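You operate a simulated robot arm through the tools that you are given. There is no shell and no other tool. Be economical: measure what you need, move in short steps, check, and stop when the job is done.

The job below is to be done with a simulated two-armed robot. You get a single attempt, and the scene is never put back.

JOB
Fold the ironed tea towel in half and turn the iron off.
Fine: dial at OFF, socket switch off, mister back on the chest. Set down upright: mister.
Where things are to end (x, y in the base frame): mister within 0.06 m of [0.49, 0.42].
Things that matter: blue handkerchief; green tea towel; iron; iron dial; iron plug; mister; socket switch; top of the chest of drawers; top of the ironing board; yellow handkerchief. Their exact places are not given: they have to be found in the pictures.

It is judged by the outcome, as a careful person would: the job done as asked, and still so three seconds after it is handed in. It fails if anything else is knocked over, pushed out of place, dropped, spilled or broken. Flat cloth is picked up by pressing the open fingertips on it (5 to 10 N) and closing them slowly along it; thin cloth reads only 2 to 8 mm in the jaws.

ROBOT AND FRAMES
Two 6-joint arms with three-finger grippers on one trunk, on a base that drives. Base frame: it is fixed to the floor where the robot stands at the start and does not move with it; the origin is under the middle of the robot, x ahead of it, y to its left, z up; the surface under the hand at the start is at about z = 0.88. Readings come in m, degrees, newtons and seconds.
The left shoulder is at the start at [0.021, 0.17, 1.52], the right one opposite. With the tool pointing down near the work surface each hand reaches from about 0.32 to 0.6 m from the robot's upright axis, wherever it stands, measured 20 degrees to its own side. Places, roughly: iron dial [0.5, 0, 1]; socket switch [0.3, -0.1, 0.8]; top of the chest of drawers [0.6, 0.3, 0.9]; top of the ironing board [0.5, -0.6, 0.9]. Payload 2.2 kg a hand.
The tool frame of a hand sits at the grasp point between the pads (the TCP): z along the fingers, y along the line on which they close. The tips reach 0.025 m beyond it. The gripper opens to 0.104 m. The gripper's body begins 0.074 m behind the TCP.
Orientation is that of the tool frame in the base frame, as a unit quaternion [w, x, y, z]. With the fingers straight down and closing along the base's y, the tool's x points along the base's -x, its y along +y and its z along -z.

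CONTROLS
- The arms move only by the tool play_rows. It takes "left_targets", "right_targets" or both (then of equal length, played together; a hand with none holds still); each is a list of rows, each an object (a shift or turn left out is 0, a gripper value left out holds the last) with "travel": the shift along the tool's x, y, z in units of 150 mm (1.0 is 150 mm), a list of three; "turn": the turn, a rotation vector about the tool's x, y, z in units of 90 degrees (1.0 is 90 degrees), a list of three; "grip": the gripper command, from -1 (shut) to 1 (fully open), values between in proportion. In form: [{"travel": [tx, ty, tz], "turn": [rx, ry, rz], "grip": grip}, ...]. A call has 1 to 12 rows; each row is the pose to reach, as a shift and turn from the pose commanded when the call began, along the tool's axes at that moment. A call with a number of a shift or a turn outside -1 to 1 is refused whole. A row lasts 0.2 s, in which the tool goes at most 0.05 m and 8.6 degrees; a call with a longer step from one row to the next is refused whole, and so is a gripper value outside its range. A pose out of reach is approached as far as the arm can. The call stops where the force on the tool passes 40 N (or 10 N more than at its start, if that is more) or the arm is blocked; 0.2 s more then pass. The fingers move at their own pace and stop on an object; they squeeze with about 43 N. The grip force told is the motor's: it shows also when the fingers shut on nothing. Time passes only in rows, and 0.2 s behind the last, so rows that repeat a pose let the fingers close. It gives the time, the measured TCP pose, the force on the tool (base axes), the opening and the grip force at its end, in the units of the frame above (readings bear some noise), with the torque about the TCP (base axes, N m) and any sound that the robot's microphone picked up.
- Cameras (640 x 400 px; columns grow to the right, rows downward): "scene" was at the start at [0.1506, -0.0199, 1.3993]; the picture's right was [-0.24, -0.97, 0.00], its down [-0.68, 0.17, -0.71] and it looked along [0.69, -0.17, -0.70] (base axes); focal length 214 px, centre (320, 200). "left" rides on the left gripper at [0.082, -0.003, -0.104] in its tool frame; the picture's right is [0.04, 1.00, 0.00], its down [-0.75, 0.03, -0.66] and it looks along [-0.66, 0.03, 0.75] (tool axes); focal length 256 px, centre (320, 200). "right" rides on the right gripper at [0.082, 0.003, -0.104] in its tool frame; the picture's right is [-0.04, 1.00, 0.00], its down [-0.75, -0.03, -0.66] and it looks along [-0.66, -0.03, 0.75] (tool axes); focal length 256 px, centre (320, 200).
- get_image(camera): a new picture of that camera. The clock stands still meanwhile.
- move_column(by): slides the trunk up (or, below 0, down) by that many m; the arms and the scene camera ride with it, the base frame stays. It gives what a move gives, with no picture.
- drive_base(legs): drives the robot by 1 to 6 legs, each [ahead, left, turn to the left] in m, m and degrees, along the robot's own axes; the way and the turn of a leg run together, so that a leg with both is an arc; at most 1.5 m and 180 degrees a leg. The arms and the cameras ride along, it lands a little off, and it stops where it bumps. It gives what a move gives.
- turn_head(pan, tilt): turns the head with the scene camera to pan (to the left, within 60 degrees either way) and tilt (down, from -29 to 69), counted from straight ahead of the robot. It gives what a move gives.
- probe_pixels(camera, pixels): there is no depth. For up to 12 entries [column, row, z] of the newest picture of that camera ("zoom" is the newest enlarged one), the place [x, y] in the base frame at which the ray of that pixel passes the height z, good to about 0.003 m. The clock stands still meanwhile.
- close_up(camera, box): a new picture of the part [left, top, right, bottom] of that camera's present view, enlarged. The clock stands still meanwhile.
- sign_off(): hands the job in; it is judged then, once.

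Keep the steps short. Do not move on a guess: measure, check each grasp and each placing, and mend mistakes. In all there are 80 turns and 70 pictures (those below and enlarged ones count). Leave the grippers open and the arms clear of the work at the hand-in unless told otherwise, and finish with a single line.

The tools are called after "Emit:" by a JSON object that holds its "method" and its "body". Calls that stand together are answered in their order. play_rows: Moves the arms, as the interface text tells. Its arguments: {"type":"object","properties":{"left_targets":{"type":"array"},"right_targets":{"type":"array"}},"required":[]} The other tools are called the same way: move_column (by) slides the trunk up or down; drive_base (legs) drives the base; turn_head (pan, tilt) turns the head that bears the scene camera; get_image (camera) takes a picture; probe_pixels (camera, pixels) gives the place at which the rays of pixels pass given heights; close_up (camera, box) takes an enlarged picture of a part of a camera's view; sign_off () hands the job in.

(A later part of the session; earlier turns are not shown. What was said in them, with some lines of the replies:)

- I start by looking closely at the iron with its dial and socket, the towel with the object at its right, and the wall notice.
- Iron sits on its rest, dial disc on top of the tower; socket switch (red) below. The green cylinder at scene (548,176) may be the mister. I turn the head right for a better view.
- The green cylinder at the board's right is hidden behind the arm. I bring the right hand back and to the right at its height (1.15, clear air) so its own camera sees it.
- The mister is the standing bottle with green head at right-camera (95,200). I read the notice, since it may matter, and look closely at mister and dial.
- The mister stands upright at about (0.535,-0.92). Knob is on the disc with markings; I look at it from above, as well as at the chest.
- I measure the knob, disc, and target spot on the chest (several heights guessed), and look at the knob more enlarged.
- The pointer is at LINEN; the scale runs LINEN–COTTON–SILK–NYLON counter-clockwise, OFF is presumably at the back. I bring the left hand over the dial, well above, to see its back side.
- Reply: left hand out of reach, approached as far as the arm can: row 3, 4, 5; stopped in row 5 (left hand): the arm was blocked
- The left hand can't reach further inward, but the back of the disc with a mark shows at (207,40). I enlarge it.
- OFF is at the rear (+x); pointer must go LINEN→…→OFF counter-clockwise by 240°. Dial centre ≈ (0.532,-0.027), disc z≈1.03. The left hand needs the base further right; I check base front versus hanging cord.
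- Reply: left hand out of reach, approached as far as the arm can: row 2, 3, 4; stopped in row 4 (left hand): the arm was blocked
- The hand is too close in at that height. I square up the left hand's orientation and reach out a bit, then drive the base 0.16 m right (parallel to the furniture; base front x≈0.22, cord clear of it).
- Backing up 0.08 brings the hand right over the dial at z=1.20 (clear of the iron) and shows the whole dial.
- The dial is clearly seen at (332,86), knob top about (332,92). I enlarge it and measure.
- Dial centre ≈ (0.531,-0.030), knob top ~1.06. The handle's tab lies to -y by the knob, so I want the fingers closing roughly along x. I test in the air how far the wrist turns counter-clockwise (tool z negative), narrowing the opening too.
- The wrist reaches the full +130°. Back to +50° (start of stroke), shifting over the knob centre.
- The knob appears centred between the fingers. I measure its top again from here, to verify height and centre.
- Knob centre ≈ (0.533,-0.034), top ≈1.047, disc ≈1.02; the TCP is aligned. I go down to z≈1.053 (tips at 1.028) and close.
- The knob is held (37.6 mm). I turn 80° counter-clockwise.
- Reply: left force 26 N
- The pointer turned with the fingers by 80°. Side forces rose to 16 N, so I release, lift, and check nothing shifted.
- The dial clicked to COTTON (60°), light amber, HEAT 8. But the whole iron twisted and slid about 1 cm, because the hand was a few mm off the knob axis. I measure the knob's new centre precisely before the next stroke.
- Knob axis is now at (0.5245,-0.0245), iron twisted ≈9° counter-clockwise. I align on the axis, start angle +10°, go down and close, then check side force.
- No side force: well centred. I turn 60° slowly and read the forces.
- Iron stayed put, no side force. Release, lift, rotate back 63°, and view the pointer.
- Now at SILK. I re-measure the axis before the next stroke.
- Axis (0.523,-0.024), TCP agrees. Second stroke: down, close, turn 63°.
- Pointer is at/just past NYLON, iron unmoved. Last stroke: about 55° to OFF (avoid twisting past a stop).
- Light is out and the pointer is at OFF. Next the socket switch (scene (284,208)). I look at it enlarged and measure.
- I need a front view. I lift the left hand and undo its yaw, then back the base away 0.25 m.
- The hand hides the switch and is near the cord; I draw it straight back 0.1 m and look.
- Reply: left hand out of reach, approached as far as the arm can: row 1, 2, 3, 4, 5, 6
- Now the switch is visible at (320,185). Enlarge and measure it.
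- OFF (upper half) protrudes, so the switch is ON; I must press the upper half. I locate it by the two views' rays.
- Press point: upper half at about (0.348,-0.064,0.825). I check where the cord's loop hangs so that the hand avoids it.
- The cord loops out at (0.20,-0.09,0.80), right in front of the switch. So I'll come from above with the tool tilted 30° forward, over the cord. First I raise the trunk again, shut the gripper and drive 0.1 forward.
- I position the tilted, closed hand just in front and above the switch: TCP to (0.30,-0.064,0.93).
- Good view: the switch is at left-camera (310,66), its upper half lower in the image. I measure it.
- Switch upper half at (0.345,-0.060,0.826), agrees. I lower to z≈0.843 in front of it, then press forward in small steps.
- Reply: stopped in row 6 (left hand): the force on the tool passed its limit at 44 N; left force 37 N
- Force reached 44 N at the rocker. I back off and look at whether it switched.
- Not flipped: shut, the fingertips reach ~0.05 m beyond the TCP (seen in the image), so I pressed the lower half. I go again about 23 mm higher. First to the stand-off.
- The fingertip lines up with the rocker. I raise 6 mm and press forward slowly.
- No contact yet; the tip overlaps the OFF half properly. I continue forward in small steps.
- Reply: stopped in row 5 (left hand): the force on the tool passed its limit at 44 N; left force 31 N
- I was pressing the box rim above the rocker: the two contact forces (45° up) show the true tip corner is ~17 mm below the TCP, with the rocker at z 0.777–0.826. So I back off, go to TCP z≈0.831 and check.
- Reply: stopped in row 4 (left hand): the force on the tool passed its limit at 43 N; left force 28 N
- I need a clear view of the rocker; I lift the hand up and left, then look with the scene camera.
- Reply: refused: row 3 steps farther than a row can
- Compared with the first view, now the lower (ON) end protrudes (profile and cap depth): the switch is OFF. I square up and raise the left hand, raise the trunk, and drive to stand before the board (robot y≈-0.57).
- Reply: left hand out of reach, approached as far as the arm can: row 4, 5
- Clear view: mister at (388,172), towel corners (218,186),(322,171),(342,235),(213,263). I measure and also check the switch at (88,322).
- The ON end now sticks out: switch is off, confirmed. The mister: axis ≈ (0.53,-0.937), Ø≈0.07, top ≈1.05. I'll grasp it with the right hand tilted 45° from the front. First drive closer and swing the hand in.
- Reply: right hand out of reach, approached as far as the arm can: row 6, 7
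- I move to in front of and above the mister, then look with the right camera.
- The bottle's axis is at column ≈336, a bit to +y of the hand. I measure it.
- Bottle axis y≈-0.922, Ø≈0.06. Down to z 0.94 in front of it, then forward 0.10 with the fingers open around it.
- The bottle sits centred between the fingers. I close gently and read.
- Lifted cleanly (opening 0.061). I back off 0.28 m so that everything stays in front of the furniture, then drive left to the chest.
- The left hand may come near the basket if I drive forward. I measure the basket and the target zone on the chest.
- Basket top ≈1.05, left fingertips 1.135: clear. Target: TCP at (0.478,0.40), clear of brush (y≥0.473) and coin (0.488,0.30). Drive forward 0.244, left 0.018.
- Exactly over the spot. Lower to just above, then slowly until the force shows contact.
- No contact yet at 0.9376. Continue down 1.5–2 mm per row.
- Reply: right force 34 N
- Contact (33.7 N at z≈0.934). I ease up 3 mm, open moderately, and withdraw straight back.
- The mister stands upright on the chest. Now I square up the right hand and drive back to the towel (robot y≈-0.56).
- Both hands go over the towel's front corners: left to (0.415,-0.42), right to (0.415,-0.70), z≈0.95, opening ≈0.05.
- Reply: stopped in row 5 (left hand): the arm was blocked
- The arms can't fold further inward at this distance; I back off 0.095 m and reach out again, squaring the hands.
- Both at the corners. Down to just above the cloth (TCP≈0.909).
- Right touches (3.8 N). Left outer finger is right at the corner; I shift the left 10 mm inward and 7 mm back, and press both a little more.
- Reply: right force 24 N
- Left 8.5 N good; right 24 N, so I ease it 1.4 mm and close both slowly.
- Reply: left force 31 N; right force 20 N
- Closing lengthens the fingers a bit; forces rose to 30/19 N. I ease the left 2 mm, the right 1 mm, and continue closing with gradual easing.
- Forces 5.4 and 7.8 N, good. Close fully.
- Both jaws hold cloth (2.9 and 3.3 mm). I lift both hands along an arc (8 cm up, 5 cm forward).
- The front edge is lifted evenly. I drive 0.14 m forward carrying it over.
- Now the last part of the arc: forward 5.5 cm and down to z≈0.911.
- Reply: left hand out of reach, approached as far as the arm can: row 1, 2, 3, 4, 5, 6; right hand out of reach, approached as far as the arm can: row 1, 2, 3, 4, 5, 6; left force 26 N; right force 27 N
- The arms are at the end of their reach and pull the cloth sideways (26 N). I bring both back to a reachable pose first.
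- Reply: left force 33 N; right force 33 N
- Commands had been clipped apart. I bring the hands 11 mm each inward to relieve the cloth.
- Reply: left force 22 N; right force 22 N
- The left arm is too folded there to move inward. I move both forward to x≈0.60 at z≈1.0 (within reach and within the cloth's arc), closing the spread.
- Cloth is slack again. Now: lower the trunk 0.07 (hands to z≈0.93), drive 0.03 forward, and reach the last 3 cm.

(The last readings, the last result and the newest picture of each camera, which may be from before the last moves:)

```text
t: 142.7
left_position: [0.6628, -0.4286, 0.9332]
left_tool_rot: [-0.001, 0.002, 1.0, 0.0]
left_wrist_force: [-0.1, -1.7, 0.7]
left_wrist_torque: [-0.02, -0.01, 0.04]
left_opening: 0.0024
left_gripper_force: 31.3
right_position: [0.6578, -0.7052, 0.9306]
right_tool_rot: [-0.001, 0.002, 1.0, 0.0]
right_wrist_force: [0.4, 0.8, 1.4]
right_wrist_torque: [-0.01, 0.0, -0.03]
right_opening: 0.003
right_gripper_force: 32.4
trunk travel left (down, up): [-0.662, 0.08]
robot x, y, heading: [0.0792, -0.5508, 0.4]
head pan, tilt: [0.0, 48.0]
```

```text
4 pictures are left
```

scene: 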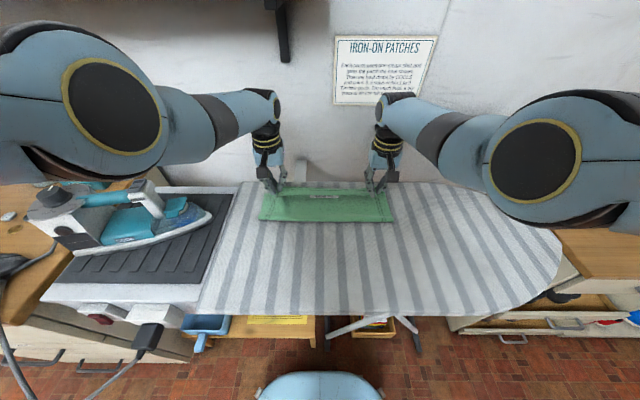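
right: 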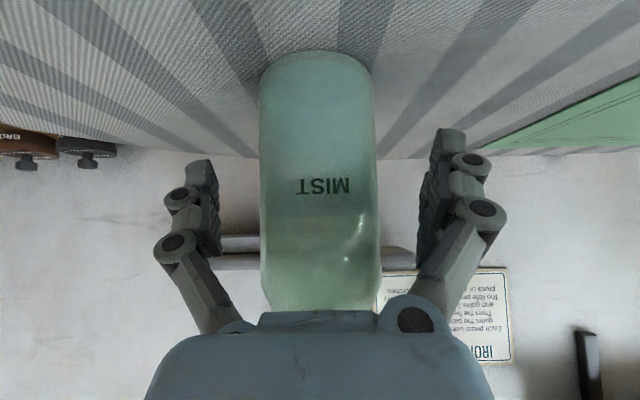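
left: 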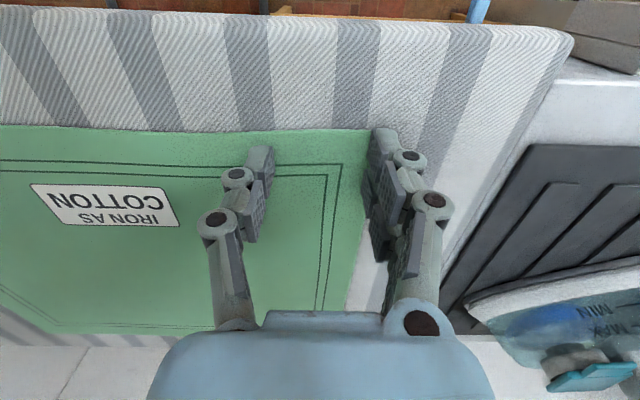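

Reach good. I measure the fold line, lower the last 20 mm with the trunk, open slightly, and lift off.

Emit:
{"method": "probe_pixels", "body": {"camera": "scene", "pixels": [[258, 221, 0.885], [395, 222, 0.885], [325, 222, 0.885]]}}

Emit:
{"method": "move_column", "body": {"by": -0.02}}

Emit:
{"method": "play_rows", "body": {"left_targets": [{"grip": -0.9}, {"grip": -0.75}, {"grip": -0.6}, {"grip": -0.6}, {"travel": [0, 0, -0.1]}, {"travel": [0, 0, -0.3]}, {"travel": [0, 0, -0.5]}], "right_targets": [{"grip": -0.9}, {"grip": -0.75}, {"grip": -0.6}, {"grip": -0.6}, {"travel": [0, 0, -0.1]}, {"travel": [0, 0, -0.3]}, {"travel": [0, 0, -0.5]}]}}

Emit:
{"method": "get_image", "body": {"camera": "scene"}}

```text
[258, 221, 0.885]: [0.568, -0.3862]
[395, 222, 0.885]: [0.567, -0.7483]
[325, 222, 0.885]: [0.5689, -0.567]
```

```text
t: 143.4
left_position: [0.6624, -0.4289, 0.9138]
left_tool_rot: [-0.001, 0.001, 1.0, 0.0]
left_wrist_force: [0.0, -1.2, 0.4]
left_wrist_torque: [-0.01, 0.01, -0.02]
left_opening: 0.0025
left_gripper_force: 32.1
right_position: [0.6577, -0.7084, 0.9103]
right_tool_rot: [0.001, 0.002, 1.0, 0.0]
right_wrist_force: [-0.3, 2.1, 0.9]
right_wrist_torque: [0.01, -0.04, -0.02]
right_opening: 0.0032
right_gripper_force: 32.2
trunk travel left (down, up): [-0.642, 0.1]
robot x, y, heading: [0.0831, -0.5561, 0.2]
head pan, tilt: [0.0, 48.0]
```

```text
t: 145.0
left_position: [0.6613, -0.4281, 0.9908]
left_tool_rot: [0.0, 0.004, 1.0, 0.001]
left_wrist_force: [-0.3, 0.1, -0.6]
left_wrist_torque: [0.02, 0.0, -0.01]
left_opening: 0.0208
left_gripper_force: 0.0
right_position: [0.6571, -0.705, 0.9855]
right_tool_rot: [-0.001, 0.002, 1.0, -0.001]
right_wrist_force: [0.6, -0.2, -0.2]
right_wrist_torque: [-0.01, -0.02, 0.0]
right_opening: 0.0205
right_gripper_force: 0.1
trunk travel left (down, up): [-0.642, 0.1]
robot x, y, heading: [0.0802, -0.5572, 0.5]
head pan, tilt: [0.0, 48.0]
```

```text
3 pictures are left
```

scene: 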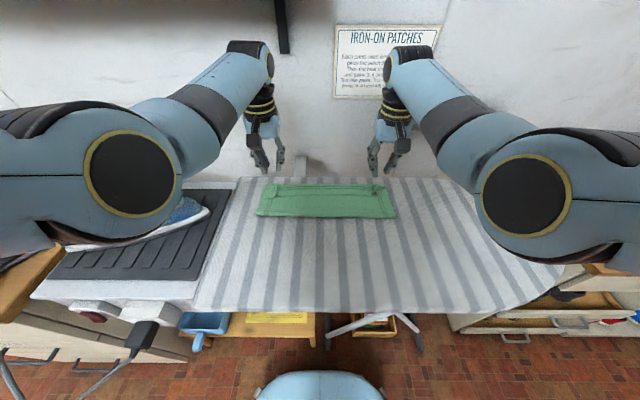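

Released cleanly, cloth lies flat. I enlarge the towel and measure its edges.

Emit:
{"method": "close_up", "body": {"camera": "scene", "box": [245, 165, 410, 235]}}

Emit:
{"method": "probe_pixels", "body": {"camera": "scene", "pixels": [[257, 216, 0.884], [396, 218, 0.884], [265, 186, 0.884], [375, 184, 0.884], [384, 187, 0.882], [325, 217, 0.884], [325, 184, 0.884]]}}

```text
3.88 times, centred on (328, 200) of scene
```

zoom: 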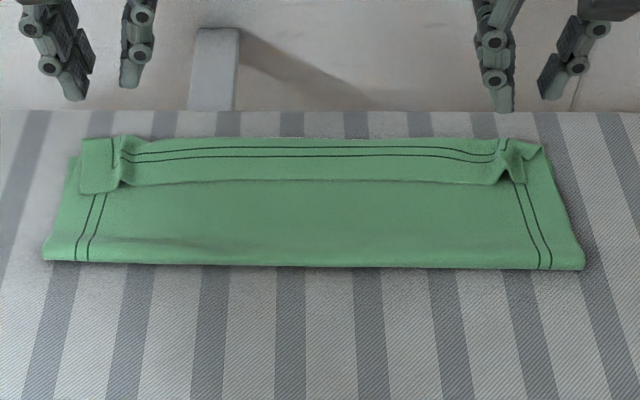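

```text
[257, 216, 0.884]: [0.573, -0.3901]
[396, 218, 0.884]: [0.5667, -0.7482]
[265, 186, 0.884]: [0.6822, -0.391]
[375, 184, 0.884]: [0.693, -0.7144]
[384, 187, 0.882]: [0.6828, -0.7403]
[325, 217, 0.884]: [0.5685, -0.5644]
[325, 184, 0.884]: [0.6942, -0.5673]
```

The towel is folded in half across, edges at x≈0.57 and 0.69, with the hem turned slightly; it lies flat and aligned. I raise the arms, open the grippers and back away, then take a last look.

Emit:
{"method": "move_column", "body": {"by": 0.1}}

Emit:
{"method": "play_rows", "body": {"left_targets": [{"grip": 1}, {"grip": 1}, {"grip": 1}, {"grip": 1}], "right_targets": [{"grip": 1}, {"grip": 1}, {"grip": 1}, {"grip": 1}]}}

Emit:
{"method": "drive_base", "body": {"legs": [[-0.4, 0, 0]]}}

Emit:
{"method": "turn_head", "body": {"pan": 15, "tilt": 35}}

Emit:
{"method": "get_image", "body": {"camera": "scene"}}

```text
t: 146.3
left_position: [0.6627, -0.4286, 1.0868]
left_tool_rot: [-0.001, 0.001, 1.0, 0.001]
left_wrist_force: [-0.1, 0.6, -0.3]
left_wrist_torque: [-0.01, -0.01, -0.04]
left_opening: 0.0208
left_gripper_force: 0.0
right_position: [0.6567, -0.7069, 1.0832]
right_tool_rot: [0.0, 0.002, 1.0, 0.0]
right_wrist_force: [-0.1, 0.1, 1.0]
right_wrist_torque: [-0.04, 0.0, 0.02]
right_opening: 0.0211
right_gripper_force: 0.2
trunk travel left (down, up): [-0.742, 0.0]
robot x, y, heading: [0.0796, -0.5546, 0.2]
head pan, tilt: [0.0, 48.0]
```

```text
t: 147.3
left_position: [0.6622, -0.4305, 1.0888]
left_tool_rot: [-0.001, 0.002, 1.0, 0.0]
left_wrist_force: [-0.5, 0.4, 0.3]
left_wrist_torque: [-0.02, 0.01, 0.01]
left_opening: 0.1042
left_gripper_force: 0.0
right_position: [0.657, -0.7081, 1.0837]
right_tool_rot: [0.0, 0.002, 1.0, 0.0]
right_wrist_force: [0.1, 0.8, 0.2]
right_wrist_torque: [0.01, -0.01, 0.02]
right_opening: 0.1042
right_gripper_force: 0.0
trunk travel left (down, up): [-0.742, 0.0]
robot x, y, heading: [0.0833, -0.5563, 0.3]
head pan, tilt: [0.0, 48.0]
```

```text
t: 149.8
left_position: [0.2665, -0.4301, 1.0887]
left_tool_rot: [-0.001, 0.002, 1.0, 0.0]
left_wrist_force: [-0.2, 0.4, 0.1]
left_wrist_torque: [-0.02, 0.04, 0.04]
left_opening: 0.1035
left_gripper_force: 0.1
right_position: [0.2599, -0.7107, 1.0849]
right_tool_rot: [0.0, 0.001, 1.0, 0.0]
right_wrist_force: [-0.2, -0.1, 0.5]
right_wrist_torque: [-0.01, -0.03, 0.01]
right_opening: 0.1041
right_gripper_force: 0.1
trunk travel left (down, up): [-0.742, 0.0]
robot x, y, heading: [-0.3121, -0.5549, 0.3]
head pan, tilt: [0.0, 48.0]
```

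```text
t: 150.6
left_position: [0.2659, -0.431, 1.0888]
left_tool_rot: [-0.001, 0.003, 1.0, 0.0]
left_wrist_force: [-0.1, 0.4, 0.2]
left_wrist_torque: [0.01, 0.0, 0.01]
left_opening: 0.104
left_gripper_force: 0.0
right_position: [0.2612, -0.7099, 1.0842]
right_tool_rot: [0.0, 0.002, 1.0, 0.0]
right_wrist_force: [0.2, -0.6, 0.0]
right_wrist_torque: [0.0, 0.06, 0.01]
right_opening: 0.104
right_gripper_force: 0.1
trunk travel left (down, up): [-0.742, 0.0]
robot x, y, heading: [-0.3196, -0.5558, 0.5]
head pan, tilt: [15.0, 35.0]
```

```text
1 pictures are left
5 turns are left
```

scene: 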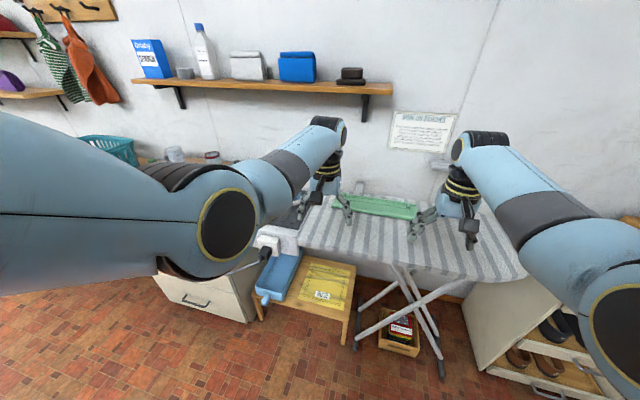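

The towel is folded, dial and switch are off, the mister is on the chest and the arms are clear, so I hand it in.

Emit:
{"method": "sign_off", "body": {}}

```text
The job is handed in.
```

The tea towel is folded in half (its hem ended turned back about 4 cm), the iron dial is at OFF with its light out, the socket switch looks off, and the mister stands upright on the chest at about (0.48, 0.40); turning the dial shifted the iron about 1 cm and twisted it about 9°, still on its rest, and I did not move it back.
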